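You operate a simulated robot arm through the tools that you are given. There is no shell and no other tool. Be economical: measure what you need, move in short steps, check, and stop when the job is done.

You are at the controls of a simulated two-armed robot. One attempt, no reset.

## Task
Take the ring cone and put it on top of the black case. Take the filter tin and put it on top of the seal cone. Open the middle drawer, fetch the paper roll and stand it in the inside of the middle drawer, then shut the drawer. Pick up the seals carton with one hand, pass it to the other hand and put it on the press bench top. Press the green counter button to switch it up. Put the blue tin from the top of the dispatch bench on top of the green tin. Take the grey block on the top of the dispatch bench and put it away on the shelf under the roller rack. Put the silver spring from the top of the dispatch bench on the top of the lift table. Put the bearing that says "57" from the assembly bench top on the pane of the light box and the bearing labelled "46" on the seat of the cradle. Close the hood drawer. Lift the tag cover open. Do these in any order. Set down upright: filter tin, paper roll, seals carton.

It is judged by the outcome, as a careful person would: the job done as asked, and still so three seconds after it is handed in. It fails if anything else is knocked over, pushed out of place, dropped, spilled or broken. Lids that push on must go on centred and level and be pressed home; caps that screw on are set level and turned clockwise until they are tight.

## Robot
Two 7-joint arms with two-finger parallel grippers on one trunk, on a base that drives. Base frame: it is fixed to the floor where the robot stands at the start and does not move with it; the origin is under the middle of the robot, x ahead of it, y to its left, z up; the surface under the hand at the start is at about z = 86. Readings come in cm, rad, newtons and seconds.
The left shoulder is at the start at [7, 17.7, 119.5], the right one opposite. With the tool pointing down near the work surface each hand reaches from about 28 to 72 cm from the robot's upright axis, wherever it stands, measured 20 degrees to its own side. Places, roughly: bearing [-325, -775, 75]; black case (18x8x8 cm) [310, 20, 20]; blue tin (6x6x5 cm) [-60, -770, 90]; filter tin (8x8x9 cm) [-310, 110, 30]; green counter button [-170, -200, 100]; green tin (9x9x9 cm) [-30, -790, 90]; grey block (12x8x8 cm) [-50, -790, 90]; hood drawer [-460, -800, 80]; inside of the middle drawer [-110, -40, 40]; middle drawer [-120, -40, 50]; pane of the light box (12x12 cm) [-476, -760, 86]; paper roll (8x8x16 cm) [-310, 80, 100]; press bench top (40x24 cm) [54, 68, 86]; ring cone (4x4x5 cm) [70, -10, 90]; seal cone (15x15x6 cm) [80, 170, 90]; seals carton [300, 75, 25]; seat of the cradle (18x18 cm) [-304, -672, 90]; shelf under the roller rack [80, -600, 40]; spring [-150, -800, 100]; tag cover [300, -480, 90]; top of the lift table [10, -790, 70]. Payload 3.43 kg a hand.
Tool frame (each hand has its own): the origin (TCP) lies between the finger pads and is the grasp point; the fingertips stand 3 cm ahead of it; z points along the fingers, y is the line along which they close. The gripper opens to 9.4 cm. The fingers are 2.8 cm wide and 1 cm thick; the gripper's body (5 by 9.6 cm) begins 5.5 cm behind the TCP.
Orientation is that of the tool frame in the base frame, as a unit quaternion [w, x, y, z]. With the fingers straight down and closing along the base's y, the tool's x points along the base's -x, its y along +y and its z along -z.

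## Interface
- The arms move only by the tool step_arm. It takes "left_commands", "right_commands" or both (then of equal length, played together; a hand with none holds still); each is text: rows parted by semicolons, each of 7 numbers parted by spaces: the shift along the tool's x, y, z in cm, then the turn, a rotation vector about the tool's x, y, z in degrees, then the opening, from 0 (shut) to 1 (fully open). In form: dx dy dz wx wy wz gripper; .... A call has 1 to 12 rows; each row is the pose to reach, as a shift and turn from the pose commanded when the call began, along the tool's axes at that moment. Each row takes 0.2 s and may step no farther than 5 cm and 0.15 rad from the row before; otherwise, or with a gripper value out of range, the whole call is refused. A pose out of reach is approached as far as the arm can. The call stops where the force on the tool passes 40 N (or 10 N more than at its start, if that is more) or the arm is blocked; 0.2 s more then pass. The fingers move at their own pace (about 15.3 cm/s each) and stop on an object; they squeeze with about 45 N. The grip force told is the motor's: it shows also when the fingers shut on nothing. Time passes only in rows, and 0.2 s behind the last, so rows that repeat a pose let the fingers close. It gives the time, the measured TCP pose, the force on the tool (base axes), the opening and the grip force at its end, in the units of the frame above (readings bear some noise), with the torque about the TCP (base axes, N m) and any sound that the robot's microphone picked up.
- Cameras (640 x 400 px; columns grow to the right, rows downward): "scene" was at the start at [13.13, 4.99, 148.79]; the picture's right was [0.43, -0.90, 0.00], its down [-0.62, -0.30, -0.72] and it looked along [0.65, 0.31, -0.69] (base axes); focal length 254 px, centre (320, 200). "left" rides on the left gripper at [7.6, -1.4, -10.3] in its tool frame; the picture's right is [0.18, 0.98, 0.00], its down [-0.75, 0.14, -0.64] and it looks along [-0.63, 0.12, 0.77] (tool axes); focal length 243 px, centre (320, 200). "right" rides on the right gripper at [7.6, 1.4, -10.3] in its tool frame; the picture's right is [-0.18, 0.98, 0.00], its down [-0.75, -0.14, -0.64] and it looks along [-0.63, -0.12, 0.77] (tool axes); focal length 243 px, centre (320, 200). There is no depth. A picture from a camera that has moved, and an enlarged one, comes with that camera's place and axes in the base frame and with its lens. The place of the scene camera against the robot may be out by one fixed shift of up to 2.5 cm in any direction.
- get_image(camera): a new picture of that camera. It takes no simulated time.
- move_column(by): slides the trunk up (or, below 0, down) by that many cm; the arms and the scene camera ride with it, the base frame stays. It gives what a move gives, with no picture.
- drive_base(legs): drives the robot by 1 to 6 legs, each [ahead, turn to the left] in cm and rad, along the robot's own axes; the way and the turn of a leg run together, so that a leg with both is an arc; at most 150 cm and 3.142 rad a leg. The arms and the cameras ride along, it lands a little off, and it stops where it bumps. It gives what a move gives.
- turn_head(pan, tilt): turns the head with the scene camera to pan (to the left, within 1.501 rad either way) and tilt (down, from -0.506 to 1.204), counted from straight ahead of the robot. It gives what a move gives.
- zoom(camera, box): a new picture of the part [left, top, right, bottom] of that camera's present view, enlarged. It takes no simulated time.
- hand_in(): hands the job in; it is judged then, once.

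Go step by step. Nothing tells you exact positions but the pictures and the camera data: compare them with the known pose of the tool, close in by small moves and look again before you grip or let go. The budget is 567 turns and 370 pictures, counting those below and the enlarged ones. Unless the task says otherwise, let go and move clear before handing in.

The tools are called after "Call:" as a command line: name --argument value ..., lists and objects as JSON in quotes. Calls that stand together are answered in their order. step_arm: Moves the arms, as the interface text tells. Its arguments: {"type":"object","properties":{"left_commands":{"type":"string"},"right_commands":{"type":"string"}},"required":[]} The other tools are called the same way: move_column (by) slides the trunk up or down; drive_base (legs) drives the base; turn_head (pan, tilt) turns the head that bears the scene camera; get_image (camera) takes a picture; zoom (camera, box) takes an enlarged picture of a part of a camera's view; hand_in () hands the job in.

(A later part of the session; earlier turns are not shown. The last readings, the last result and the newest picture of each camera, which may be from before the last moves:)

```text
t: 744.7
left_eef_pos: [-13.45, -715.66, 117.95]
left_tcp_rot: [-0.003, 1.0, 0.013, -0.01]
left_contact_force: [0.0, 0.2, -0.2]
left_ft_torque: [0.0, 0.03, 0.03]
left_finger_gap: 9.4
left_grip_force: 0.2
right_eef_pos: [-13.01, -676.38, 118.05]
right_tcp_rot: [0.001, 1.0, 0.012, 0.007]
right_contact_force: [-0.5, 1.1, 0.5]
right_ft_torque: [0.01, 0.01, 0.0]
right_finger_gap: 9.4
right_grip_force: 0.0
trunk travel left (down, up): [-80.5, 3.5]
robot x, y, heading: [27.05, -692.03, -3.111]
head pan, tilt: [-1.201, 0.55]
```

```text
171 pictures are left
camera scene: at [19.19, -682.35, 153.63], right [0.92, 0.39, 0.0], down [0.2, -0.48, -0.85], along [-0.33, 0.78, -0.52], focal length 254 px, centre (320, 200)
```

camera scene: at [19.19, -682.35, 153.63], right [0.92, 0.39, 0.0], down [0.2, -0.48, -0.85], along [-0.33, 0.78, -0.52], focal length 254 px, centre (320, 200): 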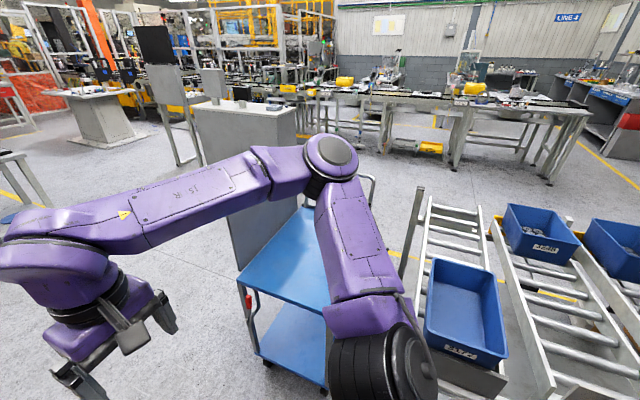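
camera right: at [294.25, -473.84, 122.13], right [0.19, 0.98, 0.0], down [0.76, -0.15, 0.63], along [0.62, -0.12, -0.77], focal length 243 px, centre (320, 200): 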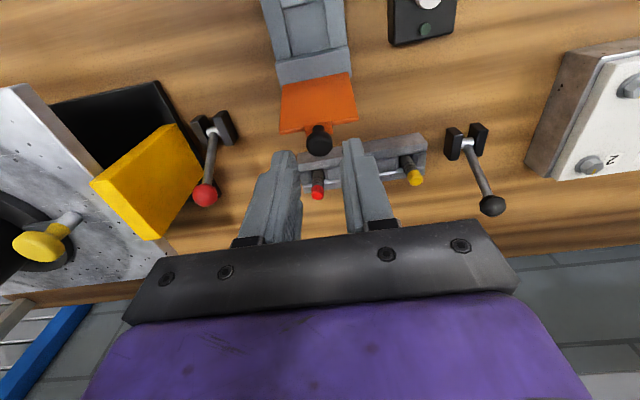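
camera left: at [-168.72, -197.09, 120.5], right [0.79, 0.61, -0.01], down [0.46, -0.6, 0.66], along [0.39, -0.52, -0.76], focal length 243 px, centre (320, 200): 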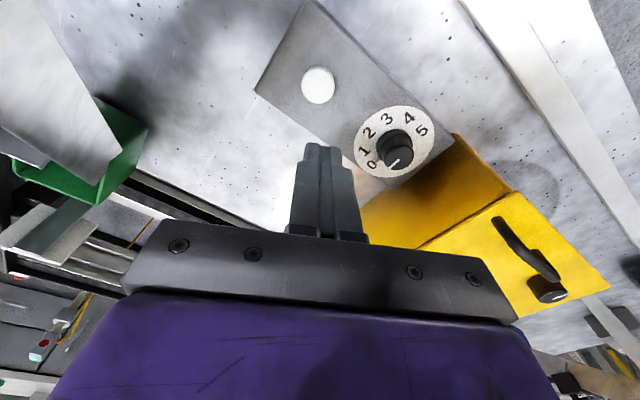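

Call:
drive_base --legs '[[88, 0], [0, 1.54], [15, 0]]'

Call:
turn_head --pan 0 --tilt 0.65

Call:
get_image --camera "scene"

```text
t: 754.1
left_eef_pos: [-38.84, -750.29, 118.07]
left_tcp_rot: [0.005, 0.712, 0.702, -0.009]
left_contact_force: [0.4, -0.1, 0.1]
left_ft_torque: [-0.02, 0.01, -0.02]
left_finger_gap: 9.39
left_grip_force: 0.0
right_eef_pos: [-78.18, -748.36, 118.26]
right_tcp_rot: [-0.004, 0.712, 0.702, 0.005]
right_contact_force: [0.4, 0.0, 0.4]
right_ft_torque: [0.02, 0.0, 0.02]
right_finger_gap: 9.42
right_grip_force: 0.0
trunk travel left (down, up): [-80.5, 3.5]
robot x, y, heading: [-61.0, -709.3, -1.577]
head pan, tilt: [-1.201, 0.55]
```

```text
t: 755.5
left_eef_pos: [-38.79, -750.6, 117.95]
left_tcp_rot: [0.006, 0.712, 0.702, -0.009]
left_contact_force: [-0.3, -0.8, 0.2]
left_ft_torque: [-0.02, 0.01, 0.02]
left_finger_gap: 9.41
left_grip_force: 0.1
right_eef_pos: [-78.12, -748.57, 117.99]
right_tcp_rot: [-0.005, 0.711, 0.703, 0.005]
right_contact_force: [0.0, 1.2, -0.5]
right_ft_torque: [0.02, 0.0, 0.0]
right_finger_gap: 9.38
right_grip_force: 0.1
trunk travel left (down, up): [-80.5, 3.5]
robot x, y, heading: [-61.05, -708.99, -1.577]
head pan, tilt: [0.0, 0.649]
```

```text
170 pictures are left
camera scene: at [-60.52, -721.49, 152.75], right [-1.0, 0.01, 0.0], down [0.0, 0.6, -0.8], along [-0.01, -0.8, -0.6], focal length 254 px, centre (320, 200)
```

scene: 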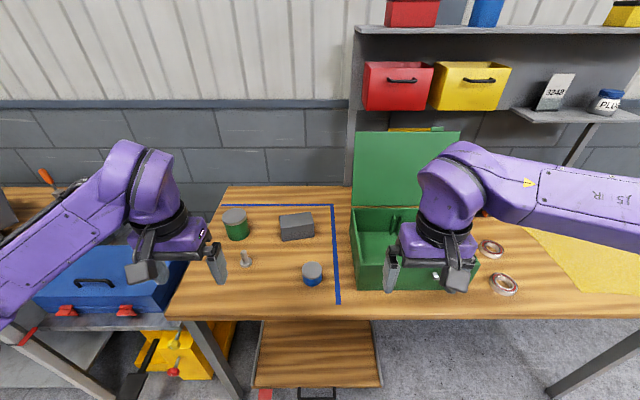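

Call:
zoom --camera "scene" --box '[200, 180, 360, 310]'

Call:
turn_head --pan -0.8 --tilt 0.55

Call:
get_image --camera "scene"

```text
3.08 times, centred on (280, 245) of scene
camera zoom: at [-60.52, -721.49, 152.75], right [-1.0, 0.01, 0.0], down [0.0, 0.6, -0.8], along [-0.01, -0.8, -0.6], focal length 783 px, centre (443, 62)
```

zoom: 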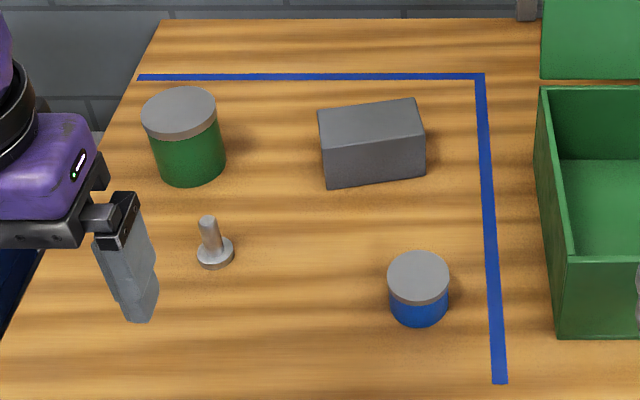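

```text
t: 756.6
left_eef_pos: [-38.87, -750.55, 118.06]
left_tcp_rot: [0.003, 0.712, 0.702, -0.009]
left_contact_force: [-0.4, -0.3, 0.9]
left_ft_torque: [-0.01, 0.0, -0.04]
left_finger_gap: 9.39
left_grip_force: 0.0
right_eef_pos: [-78.13, -748.62, 118.18]
right_tcp_rot: [-0.004, 0.711, 0.703, 0.006]
right_contact_force: [0.2, 0.6, -0.2]
right_ft_torque: [-0.02, -0.01, -0.02]
right_finger_gap: 9.39
right_grip_force: 0.1
trunk travel left (down, up): [-80.5, 3.5]
robot x, y, heading: [-61.39, -709.55, -1.578]
head pan, tilt: [-0.799, 0.55]
```

```text
168 pictures are left
camera scene: at [-66.92, -719.0, 153.63], right [-0.69, 0.72, 0.0], down [0.38, 0.36, -0.85], along [-0.61, -0.59, -0.52], focal length 254 px, centre (320, 200)
```

scene: 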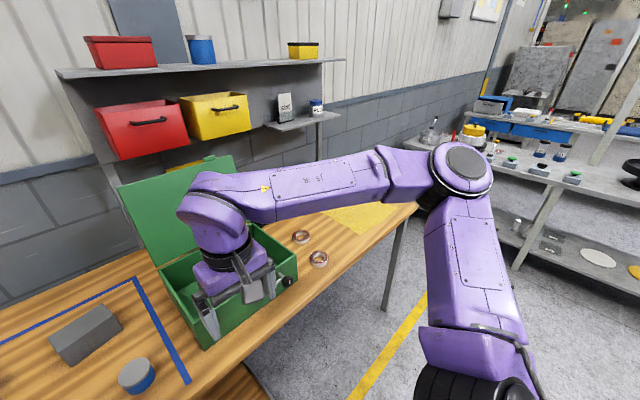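

I see the green tin, grey block and blue tin. I move in and bring the left hand over the blue tin.

Call:
drive_base --legs '[[12, 0]]'

Call:
step_arm --left_commands "-1 -4 1 0 0 0 1; -2 -8 3 0 0 0 1; -3 -12 5 0 0 0 1; -4 -16 7 0 0 0 1; -5 -20 9 0 0 0 1"

Call:
get_image --camera "left"

```text
t: 757.9
left_eef_pos: [-38.97, -762.36, 118.01]
left_tcp_rot: [0.006, 0.712, 0.702, -0.01]
left_contact_force: [-0.1, 0.2, -0.7]
left_ft_torque: [0.0, -0.02, -0.04]
left_finger_gap: 9.38
left_grip_force: 0.2
right_eef_pos: [-78.25, -760.33, 118.25]
right_tcp_rot: [-0.004, 0.711, 0.703, 0.005]
right_contact_force: [-0.4, 0.7, -0.7]
right_ft_torque: [0.0, -0.01, 0.01]
right_finger_gap: 9.4
right_grip_force: 0.0
trunk travel left (down, up): [-80.5, 3.5]
robot x, y, heading: [-61.29, -721.02, -1.579]
head pan, tilt: [-0.799, 0.55]
```

```text
t: 759.1
left_eef_pos: [-58.98, -769.42, 108.44]
left_tcp_rot: [0.005, 0.713, 0.701, -0.009]
left_contact_force: [-0.4, 0.6, 0.1]
left_ft_torque: [0.0, 0.0, -0.03]
left_finger_gap: 9.41
left_grip_force: 0.0
left hand out of reach, approached as far as the arm can: row 2, 3, 4, 5
right_eef_pos: [-78.45, -760.52, 118.06]
right_tcp_rot: [-0.004, 0.712, 0.703, 0.007]
right_contact_force: [-0.4, -0.4, -0.5]
right_ft_torque: [0.01, -0.03, 0.0]
right_finger_gap: 9.4
right_grip_force: 0.1
trunk travel left (down, up): [-80.5, 3.5]
robot x, y, heading: [-61.2, -721.31, -1.578]
head pan, tilt: [-0.799, 0.55]
```

```text
167 pictures are left
camera left: at [-60.23, -761.48, 118.55], right [0.99, 0.17, -0.01], down [0.13, -0.74, 0.66], along [0.1, -0.65, -0.75], focal length 243 px, centre (320, 200)
```

left: 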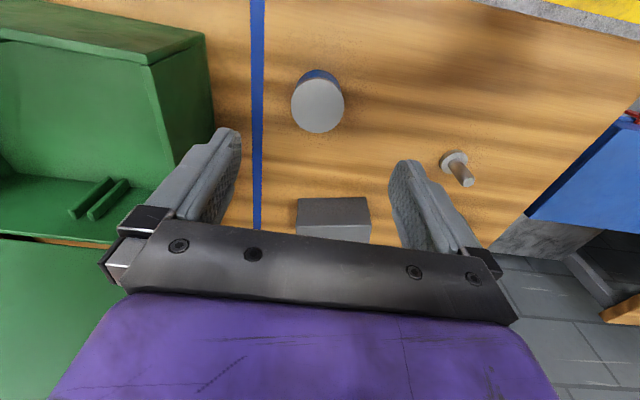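

Call:
step_arm --left_commands "-0.8 -0.1 4 0 1.1 0 0.8; -1.8 -0.1 8 0 1.1 0 0.8; -1.8 -0.1 11 0 1.1 0 0.8"

Call:
get_image --camera "left"

```text
t: 759.9
left_eef_pos: [-58.99, -771.35, 97.54]
left_tcp_rot: [-0.002, 0.712, 0.702, -0.004]
left_contact_force: [0.2, 0.0, 0.2]
left_ft_torque: [-0.01, 0.04, -0.01]
left_finger_gap: 7.51
left_grip_force: 0.2
right_eef_pos: [-78.17, -760.52, 118.17]
right_tcp_rot: [-0.005, 0.711, 0.703, 0.006]
right_contact_force: [0.6, 0.2, 0.6]
right_ft_torque: [0.03, -0.01, 0.0]
right_finger_gap: 9.42
right_grip_force: 0.1
trunk travel left (down, up): [-80.5, 3.5]
robot x, y, heading: [-60.9, -720.97, -1.579]
head pan, tilt: [-0.799, 0.55]
```

```text
166 pictures are left
camera left: at [-60.22, -763.7, 107.67], right [0.99, 0.17, -0.01], down [0.13, -0.75, 0.64], along [0.1, -0.63, -0.77], focal length 243 px, centre (320, 200)
```

left: 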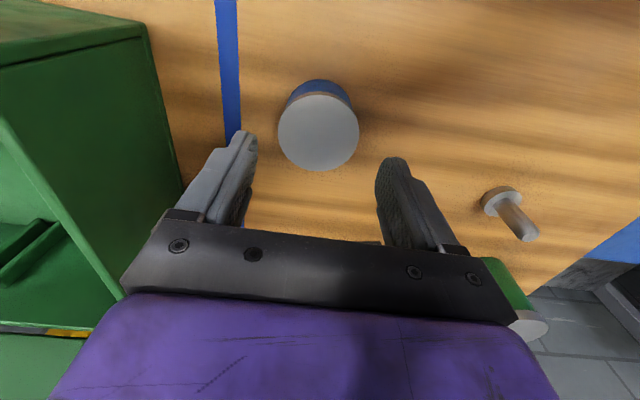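

Call:
step_arm --left_commands "0 -0.1 4 0 0 0 0.8; 0 -0.1 7 0 0 0 0.8; 0 -0.1 8.2 0 0 0 0.8; 0 -0.1 8.2 0 0 0 0; 0 -0.1 8.2 0 0 0 0; 0 -0.1 8.2 0 0 0 0; 0 -0.1 4 0 0 0 0; 0 -0.1 0 0 0 0 0; 0 -0.1 -5 0 0 0 0; 0 -0.1 -9 0 0 0 0"

```text
t: 762.1
left_eef_pos: [-58.85, -771.62, 106.52]
left_tcp_rot: [-0.001, 0.712, 0.702, -0.002]
left_contact_force: [-0.5, 0.3, -1.5]
left_ft_torque: [0.01, 0.01, -0.01]
left_finger_gap: 5.91
left_grip_force: 44.6
right_eef_pos: [-78.21, -760.38, 118.15]
right_tcp_rot: [-0.005, 0.711, 0.703, 0.005]
right_contact_force: [0.4, -0.6, 1.0]
right_ft_torque: [0.03, 0.01, 0.0]
right_finger_gap: 9.37
right_grip_force: 0.2
trunk travel left (down, up): [-80.5, 3.5]
robot x, y, heading: [-61.29, -721.14, -1.574]
head pan, tilt: [-0.799, 0.55]
```

Call:
step_arm --left_commands "1 3 -3 0 0 0 0; 2 6 -6 0 0 0 0; 3 10 -8 0 0 0 0; 4 14 -8 0 0 0 0; 5 18 -8 0 0 0 0"

Call:
drive_base --legs '[[-15, 0], [0, 0.6], [20, 0], [0, -0.6], [3, 0]]'

Call:
turn_head --pan 0.3 --tilt 0.75

Call:
get_image --camera "scene"

```text
t: 763.3
left_eef_pos: [-40.69, -766.7, 114.44]
left_tcp_rot: [-0.003, 0.713, 0.701, -0.003]
left_contact_force: [-0.5, -0.6, -1.7]
left_ft_torque: [-0.01, 0.01, 0.0]
left_finger_gap: 5.93
left_grip_force: 45.0
right_eef_pos: [-78.05, -760.41, 118.22]
right_tcp_rot: [-0.005, 0.712, 0.703, 0.004]
right_contact_force: [0.5, 0.0, 0.2]
right_ft_torque: [-0.01, 0.01, 0.02]
right_finger_gap: 9.41
right_grip_force: 0.0
trunk travel left (down, up): [-80.5, 3.5]
robot x, y, heading: [-61.1, -720.76, -1.579]
head pan, tilt: [-0.799, 0.55]
```

```text
t: 769.5
left_eef_pos: [-29.75, -770.61, 114.64]
left_tcp_rot: [0.0, 0.713, 0.701, -0.006]
left_contact_force: [-0.7, 0.3, -0.5]
left_ft_torque: [-0.05, 0.02, 0.02]
left_finger_gap: 5.94
left_grip_force: 45.2
right_eef_pos: [-67.29, -764.25, 118.34]
right_tcp_rot: [-0.002, 0.713, 0.702, 0.003]
right_contact_force: [-0.6, 0.9, -0.1]
right_ft_torque: [-0.07, -0.02, -0.03]
right_finger_gap: 9.41
right_grip_force: 0.0
trunk travel left (down, up): [-80.5, 3.5]
robot x, y, heading: [-50.15, -725.72, -1.582]
head pan, tilt: [-0.799, 0.55]
```

```text
t: 770.9
left_eef_pos: [-29.83, -771.23, 114.36]
left_tcp_rot: [-0.003, 0.712, 0.702, -0.002]
left_contact_force: [0.2, -0.3, -1.9]
left_ft_torque: [0.0, 0.03, -0.01]
left_finger_gap: 5.93
left_grip_force: 44.6
right_eef_pos: [-67.4, -764.87, 118.06]
right_tcp_rot: [-0.004, 0.712, 0.702, 0.006]
right_contact_force: [-0.2, 0.6, -0.4]
right_ft_torque: [0.02, -0.02, 0.01]
right_finger_gap: 9.39
right_grip_force: 0.0
trunk travel left (down, up): [-80.5, 3.5]
robot x, y, heading: [-49.99, -725.49, -1.581]
head pan, tilt: [0.3, 0.75]
```

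```text
165 pictures are left
camera scene: at [-47.2, -737.02, 151.89], right [-0.96, -0.29, 0.0], down [-0.2, 0.65, -0.73], along [0.21, -0.7, -0.68], focal length 254 px, centre (320, 200)
```

scene: 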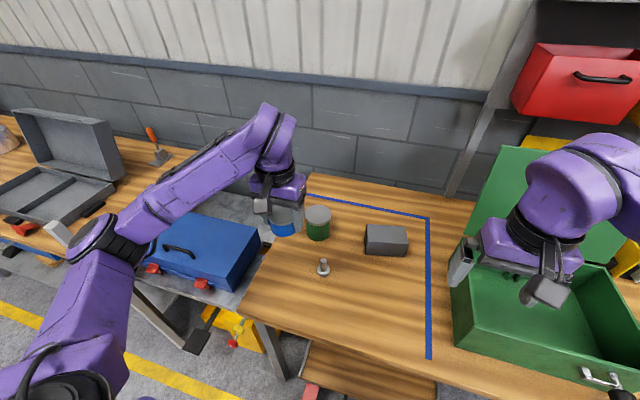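

Call:
step_arm --left_commands "-4 0 2 0 0 0 0; -8 0 4 0 0 0 0; -12 0 6 0 0 0 0; -16 -0.2 8 0 0 0 0; -19 -0.4 10 0 0 0 0; -20.8 -0.4 12 0 0 0 0"

Call:
zoom --camera "scene" --box '[220, 150, 420, 280]'

Call:
get_image --camera "left"

```text
t: 772.3
left_eef_pos: [-30.78, -791.85, 102.49]
left_tcp_rot: [0.0, 0.714, 0.701, -0.002]
left_contact_force: [-0.2, -0.4, -1.0]
left_ft_torque: [0.02, 0.03, -0.01]
left_finger_gap: 5.94
left_grip_force: 44.8
right_eef_pos: [-67.37, -764.8, 118.1]
right_tcp_rot: [-0.005, 0.712, 0.703, 0.006]
right_contact_force: [0.5, -0.1, -0.1]
right_ft_torque: [-0.01, 0.03, 0.01]
right_finger_gap: 9.38
right_grip_force: 0.1
trunk travel left (down, up): [-80.5, 3.5]
robot x, y, heading: [-49.64, -725.28, -1.581]
head pan, tilt: [0.3, 0.75]
```

```text
3.08 times, centred on (320, 215) of scene
camera zoom: at [-47.22, -737.04, 151.88], right [-0.96, -0.29, 0.0], down [-0.2, 0.65, -0.73], along [0.21, -0.7, -0.68], focal length 783 px, centre (320, 154)
```

zoom: 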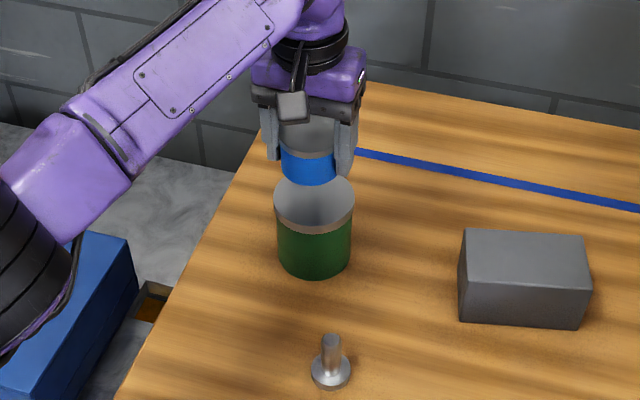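

```text
163 pictures are left
camera left: at [-31.96, -784.32, 112.61], right [0.99, 0.17, -0.01], down [0.13, -0.75, 0.64], along [0.1, -0.63, -0.77], focal length 243 px, centre (320, 200)
```

left: 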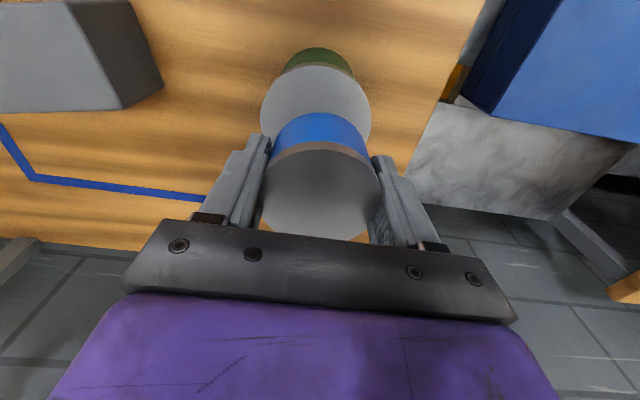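

Call:
step_arm --left_commands "1 -0.5 1 0 0 0 0; 1 -0.5 2.5 0 0 0 0; 1 -0.5 3.3 0 0 0 0; 1 -0.5 3.7 0 0 0 0; 1 -0.5 4 0 0 0 0; 1 -0.5 4.3 0 0 0 0; 1 -0.5 4.6 0 0 0 0; 1 -0.5 4.9 0 0 0 0; 1 -0.5 5.2 0 0 0 0"

Call:
zoom --camera "scene" --box '[220, 150, 420, 280]'

```text
t: 774.2
left_eef_pos: [-31.31, -790.93, 98.03]
left_tcp_rot: [0.002, 0.712, 0.702, -0.009]
left_contact_force: [-0.9, 7.7, 19.1]
left_ft_torque: [0.54, -0.37, 0.26]
left_finger_gap: 5.93
left_grip_force: 44.7
right_eef_pos: [-67.44, -764.56, 118.29]
right_tcp_rot: [-0.003, 0.711, 0.703, 0.005]
right_contact_force: [0.1, 0.0, -0.2]
right_ft_torque: [0.01, 0.01, 0.0]
right_finger_gap: 9.42
right_grip_force: 0.1
trunk travel left (down, up): [-80.5, 3.5]
robot x, y, heading: [-49.99, -725.33, -1.577]
head pan, tilt: [0.3, 0.75]
stopped in row 9 (left hand): the force on the tool passed its limit at 43 N (the readings are from after the stop); the commanded pose is now the measured one
```

```text
3.08 times, centred on (320, 215) of scene
camera zoom: at [-47.26, -736.57, 151.91], right [-0.96, -0.29, 0.0], down [-0.2, 0.65, -0.73], along [0.21, -0.7, -0.68], focal length 783 px, centre (320, 154)
```

zoom: 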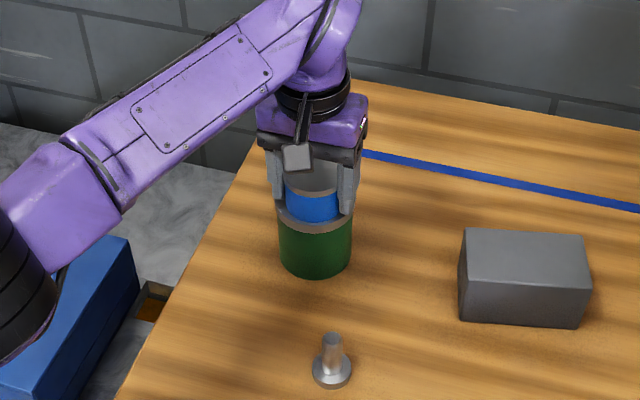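

Call:
step_arm --left_commands "0 0 -0.4 0 0 0 0; 0 0 -0.4 0 0 0 0.75; 0 0 -0.4 0 0 0 0.8; 0 0 -0.4 0 0 0 0.8; 0 0 -3 0 0 0 0.8; 0 0 -7 0 0 0 0.8; 0 0 -11 0 0 0 0.8; 4 0 -13 0 0 0 1; 8 0 -15 0 0 0 1; 12 0 -16 0 0 0 1; 16 0 -16 0 0 0 1; 19 0 -16 0 0 0 1"

Call:
zoom --camera "scene" --box '[220, 150, 420, 280]'

```text
t: 776.8
left_eef_pos: [-30.87, -771.82, 113.55]
left_tcp_rot: [0.001, 0.712, 0.702, -0.005]
left_contact_force: [0.1, 0.4, -0.7]
left_ft_torque: [0.0, 0.0, 0.01]
left_finger_gap: 9.44
left_grip_force: 0.0
right_eef_pos: [-67.31, -764.63, 118.15]
right_tcp_rot: [-0.004, 0.712, 0.702, 0.004]
right_contact_force: [0.1, -0.4, 0.0]
right_ft_torque: [0.0, -0.03, -0.02]
right_finger_gap: 9.42
right_grip_force: 0.0
trunk travel left (down, up): [-80.5, 3.5]
robot x, y, heading: [-50.46, -725.28, -1.585]
head pan, tilt: [0.3, 0.75]
```

```text
3.08 times, centred on (320, 215) of scene
camera zoom: at [-47.17, -736.84, 151.9], right [-0.96, -0.29, 0.0], down [-0.2, 0.65, -0.73], along [0.21, -0.7, -0.68], focal length 783 px, centre (320, 154)
```

zoom: 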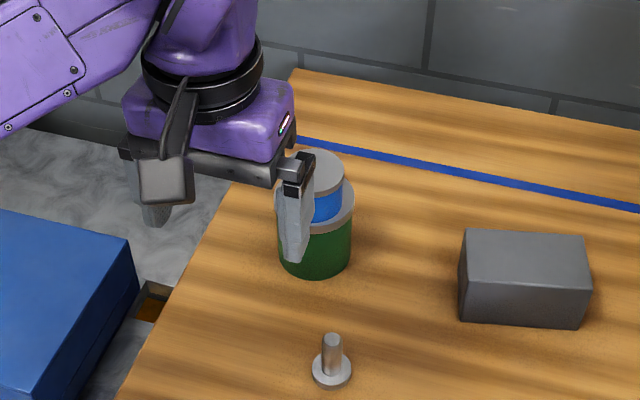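

The blue tin sits centred on the green tin. Next the grey block: I turn the right hand 90° and move toward it.

Call:
step_arm --right_commands "0 1 0 0 0 8 1; -1 3 0 0 0 16 1; -2 5 0 0 0 24 1; -3 7 0 0 0 32 1; -4 9 0 0 0 40 1; -5 10 0 0 0 48 1; -6 11 1 0 0 56 1; -7 12 2 0 0 64 1; -8 12 4 0 0 72 1; -9 12 6 0 0 80 1; -10 12 8 0 0 88 1; -11 12 10 0 0 90 1"

Call:
get_image --camera "right"

```text
t: 779.4
left_eef_pos: [-30.81, -772.05, 113.51]
left_tcp_rot: [0.0, 0.712, 0.702, -0.005]
left_contact_force: [0.4, -0.7, -0.3]
left_ft_torque: [0.04, -0.03, -0.01]
left_finger_gap: 9.4
left_grip_force: 0.0
right_eef_pos: [-55.65, -775.85, 108.0]
right_tcp_rot: [-0.006, 1.0, -0.007, 0.001]
right_contact_force: [-0.4, -0.6, 0.2]
right_ft_torque: [-0.02, 0.01, 0.02]
right_finger_gap: 9.4
right_grip_force: 0.0
trunk travel left (down, up): [-80.5, 3.5]
robot x, y, heading: [-50.36, -725.54, -1.583]
head pan, tilt: [0.3, 0.75]
```

```text
160 pictures are left
camera right: at [-47.94, -777.42, 118.14], right [-0.2, -0.98, -0.01], down [-0.75, 0.14, 0.64], along [-0.63, 0.14, -0.77], focal length 243 px, centre (320, 200)
```

right: 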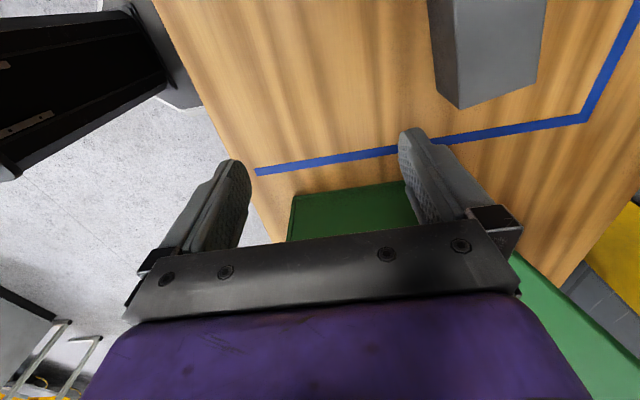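

Call:
step_arm --right_commands "1 4 0 0 0 0 1; 2 8 0 0 0 0 1; 3 12 1 0 0 0 1; 3 16 3 0 0 3 1"

Call:
get_image --camera "right"

```text
t: 780.4
left_eef_pos: [-30.53, -771.99, 113.51]
left_tcp_rot: [-0.001, 0.712, 0.702, -0.007]
left_contact_force: [0.5, -0.1, -0.1]
left_ft_torque: [0.01, 0.04, 0.01]
left_finger_gap: 9.42
left_grip_force: 0.0
right_eef_pos: [-52.24, -790.65, 104.48]
right_tcp_rot: [-0.008, 1.0, -0.03, -0.001]
right_contact_force: [0.5, 0.0, -0.9]
right_ft_torque: [-0.01, 0.07, 0.04]
right_finger_gap: 9.38
right_grip_force: 0.1
right hand out of reach, approached as far as the arm can: row 4
trunk travel left (down, up): [-80.5, 3.5]
robot x, y, heading: [-49.9, -725.49, -1.58]
head pan, tilt: [0.3, 0.75]
```

```text
159 pictures are left
camera right: at [-44.7, -792.57, 114.58], right [-0.24, -0.97, -0.02], down [-0.74, 0.18, 0.65], along [-0.62, 0.17, -0.76], focal length 243 px, centre (320, 200)
```

right: 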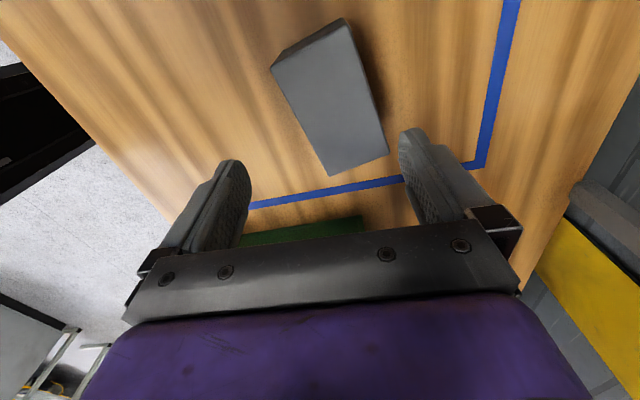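

Call:
drive_base --legs '[[2.5, 0]]'

Call:
step_arm --right_commands "-0.1 -0.5 1 0 0 -6.5 1; -0.2 -1.2 3 0 0 -12.9 1; -0.2 -1.2 5 0 0 -12.9 1"

Call:
get_image --camera "right"

```text
t: 781.2
left_eef_pos: [-30.93, -773.69, 113.9]
left_tcp_rot: [0.003, 0.712, 0.702, -0.007]
left_contact_force: [-1.2, 0.4, 0.4]
left_ft_torque: [-0.05, 0.01, 0.04]
left_finger_gap: 9.41
left_grip_force: 0.1
right_eef_pos: [-52.72, -792.53, 105.09]
right_tcp_rot: [-0.003, 0.999, -0.033, 0.002]
right_contact_force: [0.1, -0.2, 0.2]
right_ft_torque: [-0.04, -0.01, 0.0]
right_finger_gap: 9.37
right_grip_force: 0.1
trunk travel left (down, up): [-80.5, 3.5]
robot x, y, heading: [-49.95, -727.96, -1.575]
head pan, tilt: [0.3, 0.75]
```

```text
t: 782.0
left_eef_pos: [-30.7, -774.47, 113.54]
left_tcp_rot: [-0.001, 0.713, 0.702, -0.006]
left_contact_force: [0.5, 0.2, -0.4]
left_ft_torque: [0.02, 0.03, -0.01]
left_finger_gap: 9.39
left_grip_force: 0.0
right_eef_pos: [-52.71, -792.02, 99.65]
right_tcp_rot: [-0.007, 0.997, 0.08, 0.002]
right_contact_force: [0.6, 0.6, -0.1]
right_ft_torque: [0.02, 0.0, -0.01]
right_finger_gap: 9.43
right_grip_force: 0.0
trunk travel left (down, up): [-80.5, 3.5]
robot x, y, heading: [-50.24, -727.62, -1.579]
head pan, tilt: [0.3, 0.75]
```

```text
158 pictures are left
camera right: at [-44.93, -792.2, 109.84], right [-0.02, -1.0, -0.01], down [-0.77, 0.01, 0.64], along [-0.64, 0.03, -0.77], focal length 243 px, centre (320, 200)
```

right: 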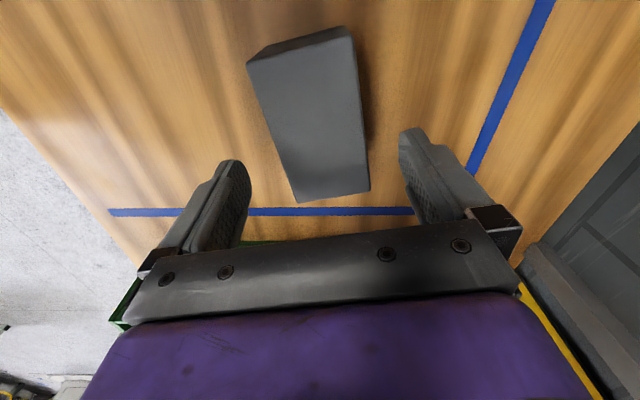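

Call:
step_arm --right_commands "1.2 -0.3 1 0 0 0 1; 1.2 -0.3 4 0 0 0 1; 1.2 -0.3 6.5 0 0 0 1; 1.2 -0.3 8.6 0 0 0 1; 1.2 -0.3 8.6 0 0 0 0.5; 1.2 -0.3 8.6 0 0 0 0; 1.2 -0.3 8.6 0 0 0 0; 1.2 -0.3 8.6 0 0 0 0; 1.2 -0.3 5 0 0 0 0; 1.2 -0.3 1 0 0 0 0; 1.2 -0.3 -4 0 0 0 0; 1.2 -0.3 -8 0 0 0 0"

Call:
get_image --camera "right"

```text
t: 784.6
left_eef_pos: [-30.89, -774.26, 113.56]
left_tcp_rot: [0.002, 0.713, 0.701, -0.006]
left_contact_force: [-0.2, 0.8, -1.3]
left_ft_torque: [-0.02, 0.0, -0.03]
left_finger_gap: 9.39
left_grip_force: 0.0
right_eef_pos: [-51.39, -791.33, 107.8]
right_tcp_rot: [-0.007, 0.997, 0.08, 0.003]
right_contact_force: [-0.1, 0.0, 0.0]
right_ft_torque: [0.03, -0.01, -0.02]
right_finger_gap: 7.38
right_grip_force: 44.5
trunk travel left (down, up): [-80.5, 3.5]
robot x, y, heading: [-50.25, -727.78, -1.577]
head pan, tilt: [0.3, 0.75]
```

```text
157 pictures are left
camera right: at [-43.83, -791.58, 118.0], right [-0.03, -1.0, -0.01], down [-0.77, 0.01, 0.64], along [-0.64, 0.03, -0.77], focal length 243 px, centre (320, 200)
```

right: 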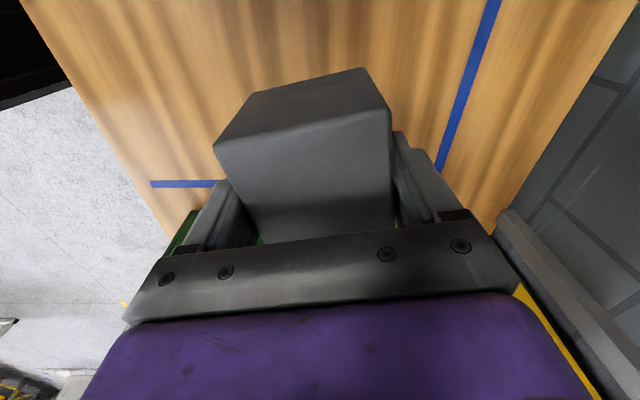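

The block is held. I'll tuck it in and, since it's near, fetch the spring with the left hand next.

Call:
step_arm --right_commands "-1 -4 -2 0 0 0 0; -2 -8 -4 0 0 0 0; -4 -12 -6 0 0 0 0; -6 -16 -7 0 0 0 0; -9 -19 -8 0 0 0 0; -12 -22 -8 0 0 0 0; -15 -24 -8 0 0 0 0" --left_commands "1 0 -1 0 0 0 1; 2 0 -2 0 0 0 1; 3 0 -3 0 0 0 1; 4 0 -4 0 0 0 1; 6 0 -4 0 0 0 1; 8 0 -4 0 0 0 1; 9 0 -4 0 0 0 1"

Call:
drive_base --legs '[[-32, 0], [0, -1.571], [112, 0], [0, 1.571]]'

Call:
turn_head --pan 0.0 --tilt 0.55

Call:
get_image --camera "scene"

```text
t: 786.2
left_eef_pos: [-28.84, -766.41, 117.29]
left_tcp_rot: [0.002, 0.714, 0.7, -0.006]
left_contact_force: [-1.1, 0.9, -1.0]
left_ft_torque: [-0.02, -0.02, 0.03]
left_finger_gap: 9.39
left_grip_force: 0.0
left hand out of reach, approached as far as the arm can: row 5, 6, 7
right_eef_pos: [-70.62, -769.88, 116.16]
right_tcp_rot: [-0.006, 0.997, 0.081, 0.003]
right_contact_force: [-0.5, 0.8, 0.0]
right_ft_torque: [-0.01, -0.04, -0.02]
right_finger_gap: 7.34
right_grip_force: 45.1
trunk travel left (down, up): [-80.5, 3.5]
robot x, y, heading: [-49.95, -727.7, -1.581]
head pan, tilt: [0.3, 0.75]
```

```text
t: 801.5
left_eef_pos: [-143.46, -729.83, 117.15]
left_tcp_rot: [0.0, 0.732, 0.682, -0.006]
left_contact_force: [-0.5, -0.1, 0.8]
left_ft_torque: [-0.04, 0.01, 0.0]
left_finger_gap: 9.41
left_grip_force: 0.0
right_eef_pos: [-185.33, -731.1, 115.97]
right_tcp_rot: [-0.006, 0.999, 0.053, 0.003]
right_contact_force: [-0.1, 0.0, 0.0]
right_ft_torque: [0.02, 0.02, 0.0]
right_finger_gap: 7.33
right_grip_force: 45.5
trunk travel left (down, up): [-80.5, 3.5]
robot x, y, heading: [-162.7, -690.04, -1.63]
head pan, tilt: [0.3, 0.75]
```

```text
t: 802.2
left_eef_pos: [-143.55, -730.04, 117.1]
left_tcp_rot: [0.0, 0.732, 0.681, -0.006]
left_contact_force: [0.6, 0.4, -0.5]
left_ft_torque: [-0.01, 0.02, -0.01]
left_finger_gap: 9.38
left_grip_force: 0.0
right_eef_pos: [-185.19, -731.21, 116.0]
right_tcp_rot: [-0.006, 0.999, 0.054, 0.003]
right_contact_force: [-0.1, 0.1, -1.3]
right_ft_torque: [0.01, -0.02, 0.0]
right_finger_gap: 7.32
right_grip_force: 45.0
trunk travel left (down, up): [-80.5, 3.5]
robot x, y, heading: [-162.97, -689.65, -1.634]
head pan, tilt: [0.0, 0.55]
```

```text
156 pictures are left
camera scene: at [-163.12, -702.64, 153.63], right [-1.0, 0.06, 0.0], down [0.03, 0.52, -0.85], along [-0.05, -0.85, -0.52], focal length 254 px, centre (320, 200)
```

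scene: 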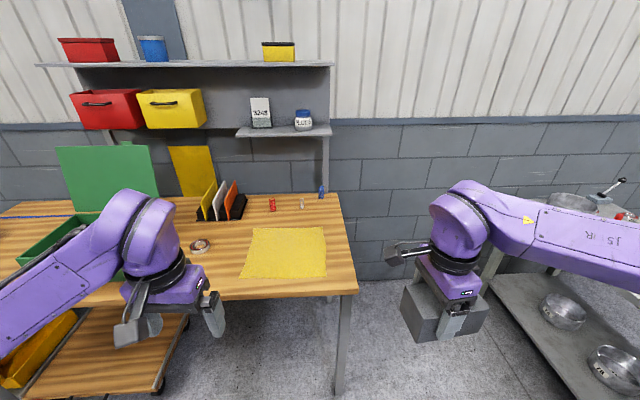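

Call:
zoom --camera "scene" --box '[180, 160, 360, 290]'

```text
3.08 times, centred on (270, 225) of scene
camera zoom: at [-163.12, -702.64, 153.63], right [-1.0, 0.06, 0.0], down [0.03, 0.52, -0.85], along [-0.05, -0.85, -0.52], focal length 783 px, centre (474, 123)
```

zoom: 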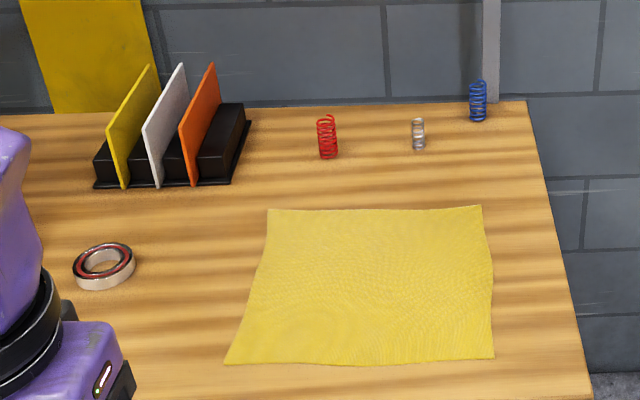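

The silver spring stands near the back of the bench (~(-160, -807)). I'll go closer and reach with the left hand tilted forward.

Call:
drive_base --legs '[[36, 0], [0, 0.05]]'

Call:
step_arm --left_commands "-1 -2 0 0 -8 0 0.6; -2 -4 0 0 -16 0 0.5; -3 -6 0 0 -24 0 0.4; -5 -8 0 0 -32 0 0.4; -7 -10 0 0 -40 0 0.4; -9 -12 0 0 -48 0 0.4; -12 -13 0 0 -50 0 0.4; -15 -14 0 0 -50 0 0.4"

Call:
get_image --camera "left"

Call:
get_image --camera "scene"

```text
t: 805.0
left_eef_pos: [-143.67, -764.84, 117.22]
left_tcp_rot: [0.002, 0.713, 0.701, -0.005]
left_contact_force: [0.3, -0.2, -0.6]
left_ft_torque: [0.01, -0.02, -0.01]
left_finger_gap: 9.41
left_grip_force: 0.0
right_eef_pos: [-185.37, -768.44, 115.99]
right_tcp_rot: [-0.006, 0.997, 0.082, 0.003]
right_contact_force: [-0.5, -0.4, -0.4]
right_ft_torque: [-0.03, 0.0, 0.04]
right_finger_gap: 7.33
right_grip_force: 45.0
trunk travel left (down, up): [-80.5, 3.5]
robot x, y, heading: [-165.08, -726.26, -1.578]
head pan, tilt: [0.0, 0.55]
```

```text
t: 806.8
left_eef_pos: [-157.94, -779.87, 117.24]
left_tcp_rot: [0.296, 0.644, 0.635, -0.307]
left_contact_force: [-0.3, 0.1, -0.1]
left_ft_torque: [0.01, 0.02, 0.02]
left_finger_gap: 3.75
left_grip_force: 0.1
left hand out of reach, approached as far as the arm can: row 1, 2, 3
right_eef_pos: [-185.16, -768.6, 115.96]
right_tcp_rot: [-0.007, 0.997, 0.081, 0.002]
right_contact_force: [1.1, -0.4, -0.9]
right_ft_torque: [0.02, 0.0, -0.01]
right_finger_gap: 7.34
right_grip_force: 44.5
trunk travel left (down, up): [-80.5, 3.5]
robot x, y, heading: [-164.93, -725.98, -1.58]
head pan, tilt: [0.0, 0.55]
```

```text
154 pictures are left
camera left: at [-159.06, -767.13, 117.87], right [0.98, 0.1, -0.15], down [0.15, 0.01, 0.99], along [0.1, -0.99, 0.0], focal length 243 px, centre (320, 200)
```

left: 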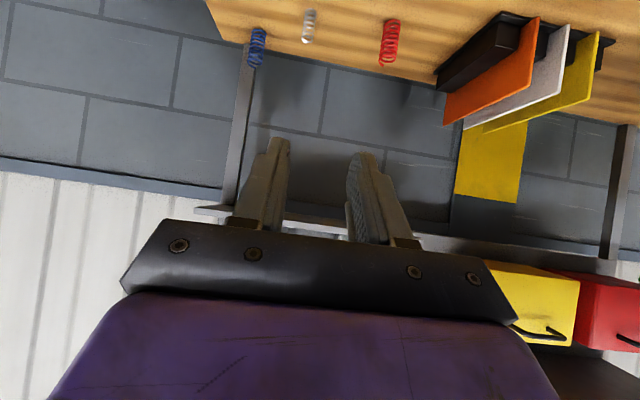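

```text
153 pictures are left
camera scene: at [-164.58, -738.96, 153.62], right [-1.0, 0.0, 0.0], down [0.0, 0.52, -0.85], along [0.0, -0.85, -0.52], focal length 254 px, centre (320, 200)
```

scene: 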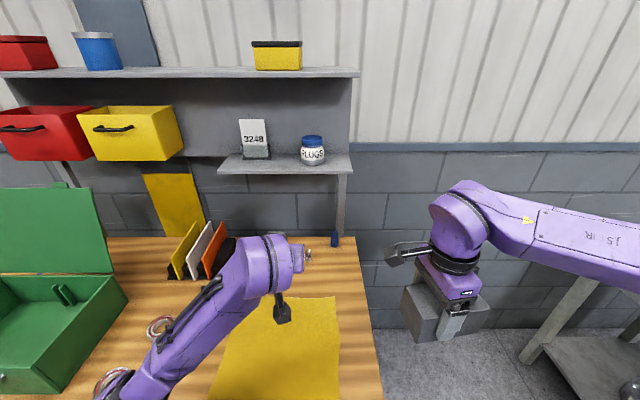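

Call:
step_arm --left_commands "0.3 -0.5 4.5 0 0 0 0.4; 0.6 -1 9 0 0 0 0.4; 0.9 -1.5 13.5 0 0 0 0.4; 1.2 -2 18 0 0 0 0.4; 1.5 -2.5 22.5 0 0 0 0.4; 1.8 -3 27 0 0 0 0.4; 2.1 -3.4 30 0 0 0 0.4"

Call:
get_image --camera "left"

```text
t: 808.4
left_eef_pos: [-161.29, -785.47, 110.71]
left_tcp_rot: [0.297, 0.646, 0.634, -0.305]
left_contact_force: [-0.1, 0.2, 0.2]
left_ft_torque: [-0.02, 0.03, 0.0]
left_finger_gap: 3.77
left_grip_force: 0.0
left hand out of reach, approached as far as the arm can: row 2, 3, 4, 5, 6, 7
right_eef_pos: [-185.2, -768.55, 116.04]
right_tcp_rot: [-0.006, 0.997, 0.081, 0.002]
right_contact_force: [0.7, 0.7, -0.9]
right_ft_torque: [-0.02, 0.0, -0.01]
right_finger_gap: 7.31
right_grip_force: 44.4
trunk travel left (down, up): [-80.5, 3.5]
robot x, y, heading: [-165.0, -726.0, -1.577]
head pan, tilt: [0.0, 0.55]
```

```text
152 pictures are left
camera left: at [-162.44, -772.74, 111.34], right [0.98, 0.1, -0.14], down [0.14, 0.01, 0.99], along [0.1, -0.99, 0.0], focal length 243 px, centre (320, 200)
```

left: 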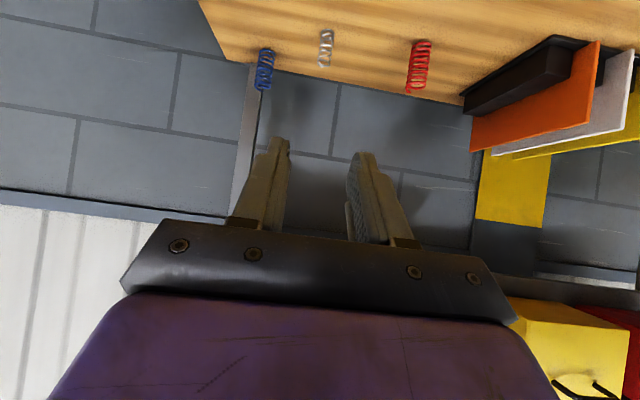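

The left arm can't reach that far from here. I'll deliver the block first, then return for the spring with the right hand from a better spot.

Call:
step_arm --left_commands "0 2 -4 0 8 0 0.6; 0 4 -8 0 16 0 0.8; 0 6 -11 0 24 0 1; 0 8 -14 0 32 0 1; 0 10 -16 0 40 0 1; 0 12 -18 0 48 0 1; 0 14 -19 0 50 0 1; 0 16 -19 0 50 0 1"

Call:
drive_base --legs '[[-38, 0], [0, 1.571], [110, 0]]'

Call:
turn_head --pan 0.5 --tilt 0.5

Call:
get_image --camera "scene"

```text
t: 810.2
left_eef_pos: [-145.54, -771.55, 123.08]
left_tcp_rot: [0.0, 0.712, 0.702, -0.006]
left_contact_force: [0.6, 0.6, 0.2]
left_ft_torque: [0.01, -0.02, -0.01]
left_finger_gap: 9.38
left_grip_force: 0.0
right_eef_pos: [-185.08, -768.53, 116.14]
right_tcp_rot: [-0.006, 0.997, 0.081, 0.001]
right_contact_force: [0.2, 0.3, 0.3]
right_ft_torque: [-0.02, -0.03, 0.0]
right_finger_gap: 7.31
right_grip_force: 45.0
trunk travel left (down, up): [-80.5, 3.5]
robot x, y, heading: [-164.8, -726.74, -1.576]
head pan, tilt: [0.0, 0.55]
```

```text
t: 821.7
left_eef_pos: [-8.82, -670.43, 123.08]
left_tcp_rot: [0.005, 0.014, 1.0, -0.005]
left_contact_force: [-1.2, 0.2, -0.2]
left_ft_torque: [0.02, -0.02, -0.02]
left_finger_gap: 9.42
left_grip_force: 0.0
right_eef_pos: [-12.14, -709.73, 116.02]
right_tcp_rot: [-0.006, 0.652, 0.758, -0.004]
right_contact_force: [0.8, 0.0, -0.3]
right_ft_torque: [0.01, 0.03, -0.01]
right_finger_gap: 7.35
right_grip_force: 44.9
trunk travel left (down, up): [-80.5, 3.5]
robot x, y, heading: [-54.33, -688.82, -0.016]
head pan, tilt: [0.0, 0.55]
```

```text
t: 822.6
left_eef_pos: [-8.74, -670.44, 123.13]
left_tcp_rot: [0.005, 0.015, 1.0, -0.004]
left_contact_force: [-0.2, -0.3, -0.1]
left_ft_torque: [0.0, -0.01, 0.02]
left_finger_gap: 9.4
left_grip_force: 0.2
right_eef_pos: [-12.23, -709.86, 115.96]
right_tcp_rot: [-0.006, 0.652, 0.759, -0.003]
right_contact_force: [-1.0, -0.4, -0.8]
right_ft_torque: [0.01, -0.04, 0.0]
right_finger_gap: 7.31
right_grip_force: 44.7
trunk travel left (down, up): [-80.5, 3.5]
robot x, y, heading: [-54.07, -689.15, -0.016]
head pan, tilt: [0.499, 0.499]
```

```text
151 pictures are left
camera scene: at [-40.44, -683.67, 154.09], right [0.46, -0.89, 0.0], down [-0.42, -0.22, -0.88], along [0.78, 0.41, -0.48], focal length 254 px, centre (320, 200)
```

scene: 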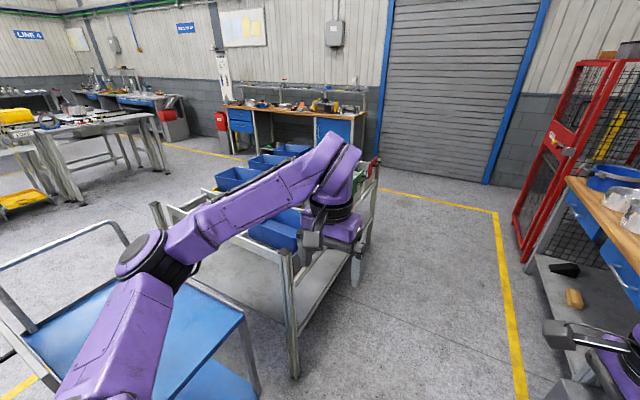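

Call:
drive_base --legs '[[118, 0], [0, 1.587], [-8, 0]]'

Call:
turn_head --pan 0 --tilt 0.5

Call:
get_image --camera "scene"

```text
t: 833.0
left_eef_pos: [44.03, -653.71, 122.99]
left_tcp_rot: [0.006, -0.694, 0.72, 0.0]
left_contact_force: [-0.3, -0.7, -0.1]
left_ft_torque: [-0.01, 0.01, 0.02]
left_finger_gap: 9.4
left_grip_force: 0.2
right_eef_pos: [83.47, -657.42, 116.01]
right_tcp_rot: [-0.003, -0.073, 0.997, -0.008]
right_contact_force: [-0.2, 0.1, 0.1]
right_ft_torque: [-0.01, 0.0, 0.0]
right_finger_gap: 7.32
right_grip_force: 45.2
trunk travel left (down, up): [-80.5, 3.5]
robot x, y, heading: [62.83, -699.49, 1.546]
head pan, tilt: [0.499, 0.499]
```

```text
t: 834.0
left_eef_pos: [43.98, -653.99, 122.91]
left_tcp_rot: [0.007, -0.695, 0.719, 0.0]
left_contact_force: [-0.1, 0.1, 0.2]
left_ft_torque: [-0.02, -0.03, 0.0]
left_finger_gap: 9.42
left_grip_force: 0.0
right_eef_pos: [83.48, -657.64, 115.95]
right_tcp_rot: [-0.002, -0.074, 0.997, -0.006]
right_contact_force: [0.4, 0.2, 0.0]
right_ft_torque: [-0.02, 0.03, -0.03]
right_finger_gap: 7.34
right_grip_force: 44.8
trunk travel left (down, up): [-80.5, 3.5]
robot x, y, heading: [62.62, -699.38, 1.55]
head pan, tilt: [0.0, 0.499]
```

```text
150 pictures are left
camera scene: at [63.67, -683.98, 154.09], right [1.0, -0.02, 0.0], down [-0.01, -0.48, -0.88], along [0.02, 0.88, -0.48], focal length 254 px, centre (320, 200)
```

scene: 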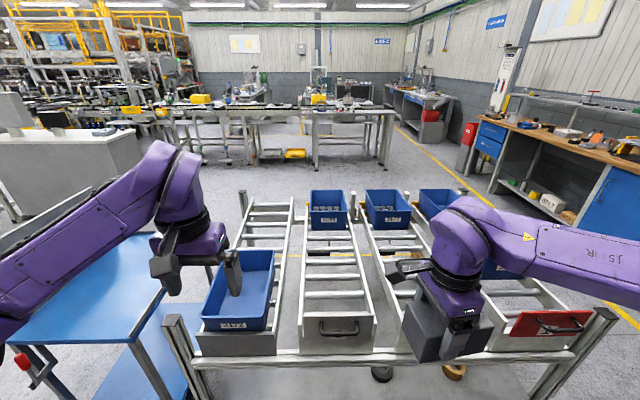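

Call:
move_column --by -38

Call:
move_column --by -34

Call:
turn_head --pan 0 --tilt 0.4

Call:
get_image --camera "scene"

```text
t: 837.6
left_eef_pos: [44.03, -654.07, 85.04]
left_tcp_rot: [0.007, -0.695, 0.719, 0.0]
left_contact_force: [0.4, -0.7, 0.2]
left_ft_torque: [0.01, -0.01, -0.02]
left_finger_gap: 9.41
left_grip_force: 0.0
right_eef_pos: [83.43, -657.64, 78.03]
right_tcp_rot: [-0.002, -0.073, 0.997, -0.006]
right_contact_force: [-0.3, -0.7, -0.3]
right_ft_torque: [-0.02, 0.02, 0.01]
right_finger_gap: 7.34
right_grip_force: 44.9
trunk travel left (down, up): [-42.5, 41.5]
robot x, y, heading: [62.78, -699.22, 1.551]
head pan, tilt: [0.0, 0.499]
```

```text
t: 841.0
left_eef_pos: [44.2, -654.0, 51.02]
left_tcp_rot: [0.007, -0.695, 0.719, -0.001]
left_contact_force: [-0.1, -0.1, 0.0]
left_ft_torque: [0.01, 0.0, 0.01]
left_finger_gap: 9.42
left_grip_force: 0.1
right_eef_pos: [83.44, -657.62, 44.03]
right_tcp_rot: [-0.002, -0.074, 0.997, -0.007]
right_contact_force: [0.1, -0.1, -0.7]
right_ft_torque: [0.03, 0.0, 0.01]
right_finger_gap: 7.34
right_grip_force: 44.8
trunk travel left (down, up): [-8.5, 75.5]
robot x, y, heading: [62.66, -699.53, 1.55]
head pan, tilt: [0.0, 0.499]
```

```text
t: 841.6
left_eef_pos: [44.09, -654.02, 51.04]
left_tcp_rot: [0.006, -0.696, 0.718, 0.0]
left_contact_force: [0.7, 0.4, 0.6]
left_ft_torque: [0.01, 0.02, 0.0]
left_finger_gap: 9.39
left_grip_force: 0.0
right_eef_pos: [83.45, -657.57, 43.91]
right_tcp_rot: [-0.002, -0.074, 0.997, -0.006]
right_contact_force: [-0.6, 0.1, -0.4]
right_ft_torque: [0.01, 0.04, 0.02]
right_finger_gap: 7.31
right_grip_force: 44.8
trunk travel left (down, up): [-8.5, 75.5]
robot x, y, heading: [62.92, -699.26, 1.549]
head pan, tilt: [0.0, 0.4]
```

```text
149 pictures are left
camera scene: at [63.68, -683.84, 83.0], right [1.0, -0.02, 0.0], down [-0.01, -0.39, -0.92], along [0.02, 0.92, -0.39], focal length 254 px, centre (320, 200)
```

scene: 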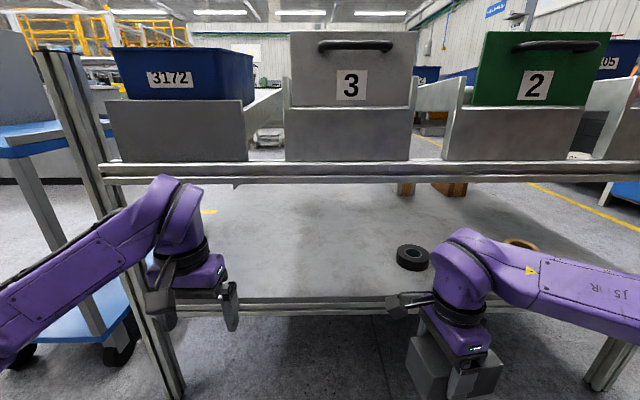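

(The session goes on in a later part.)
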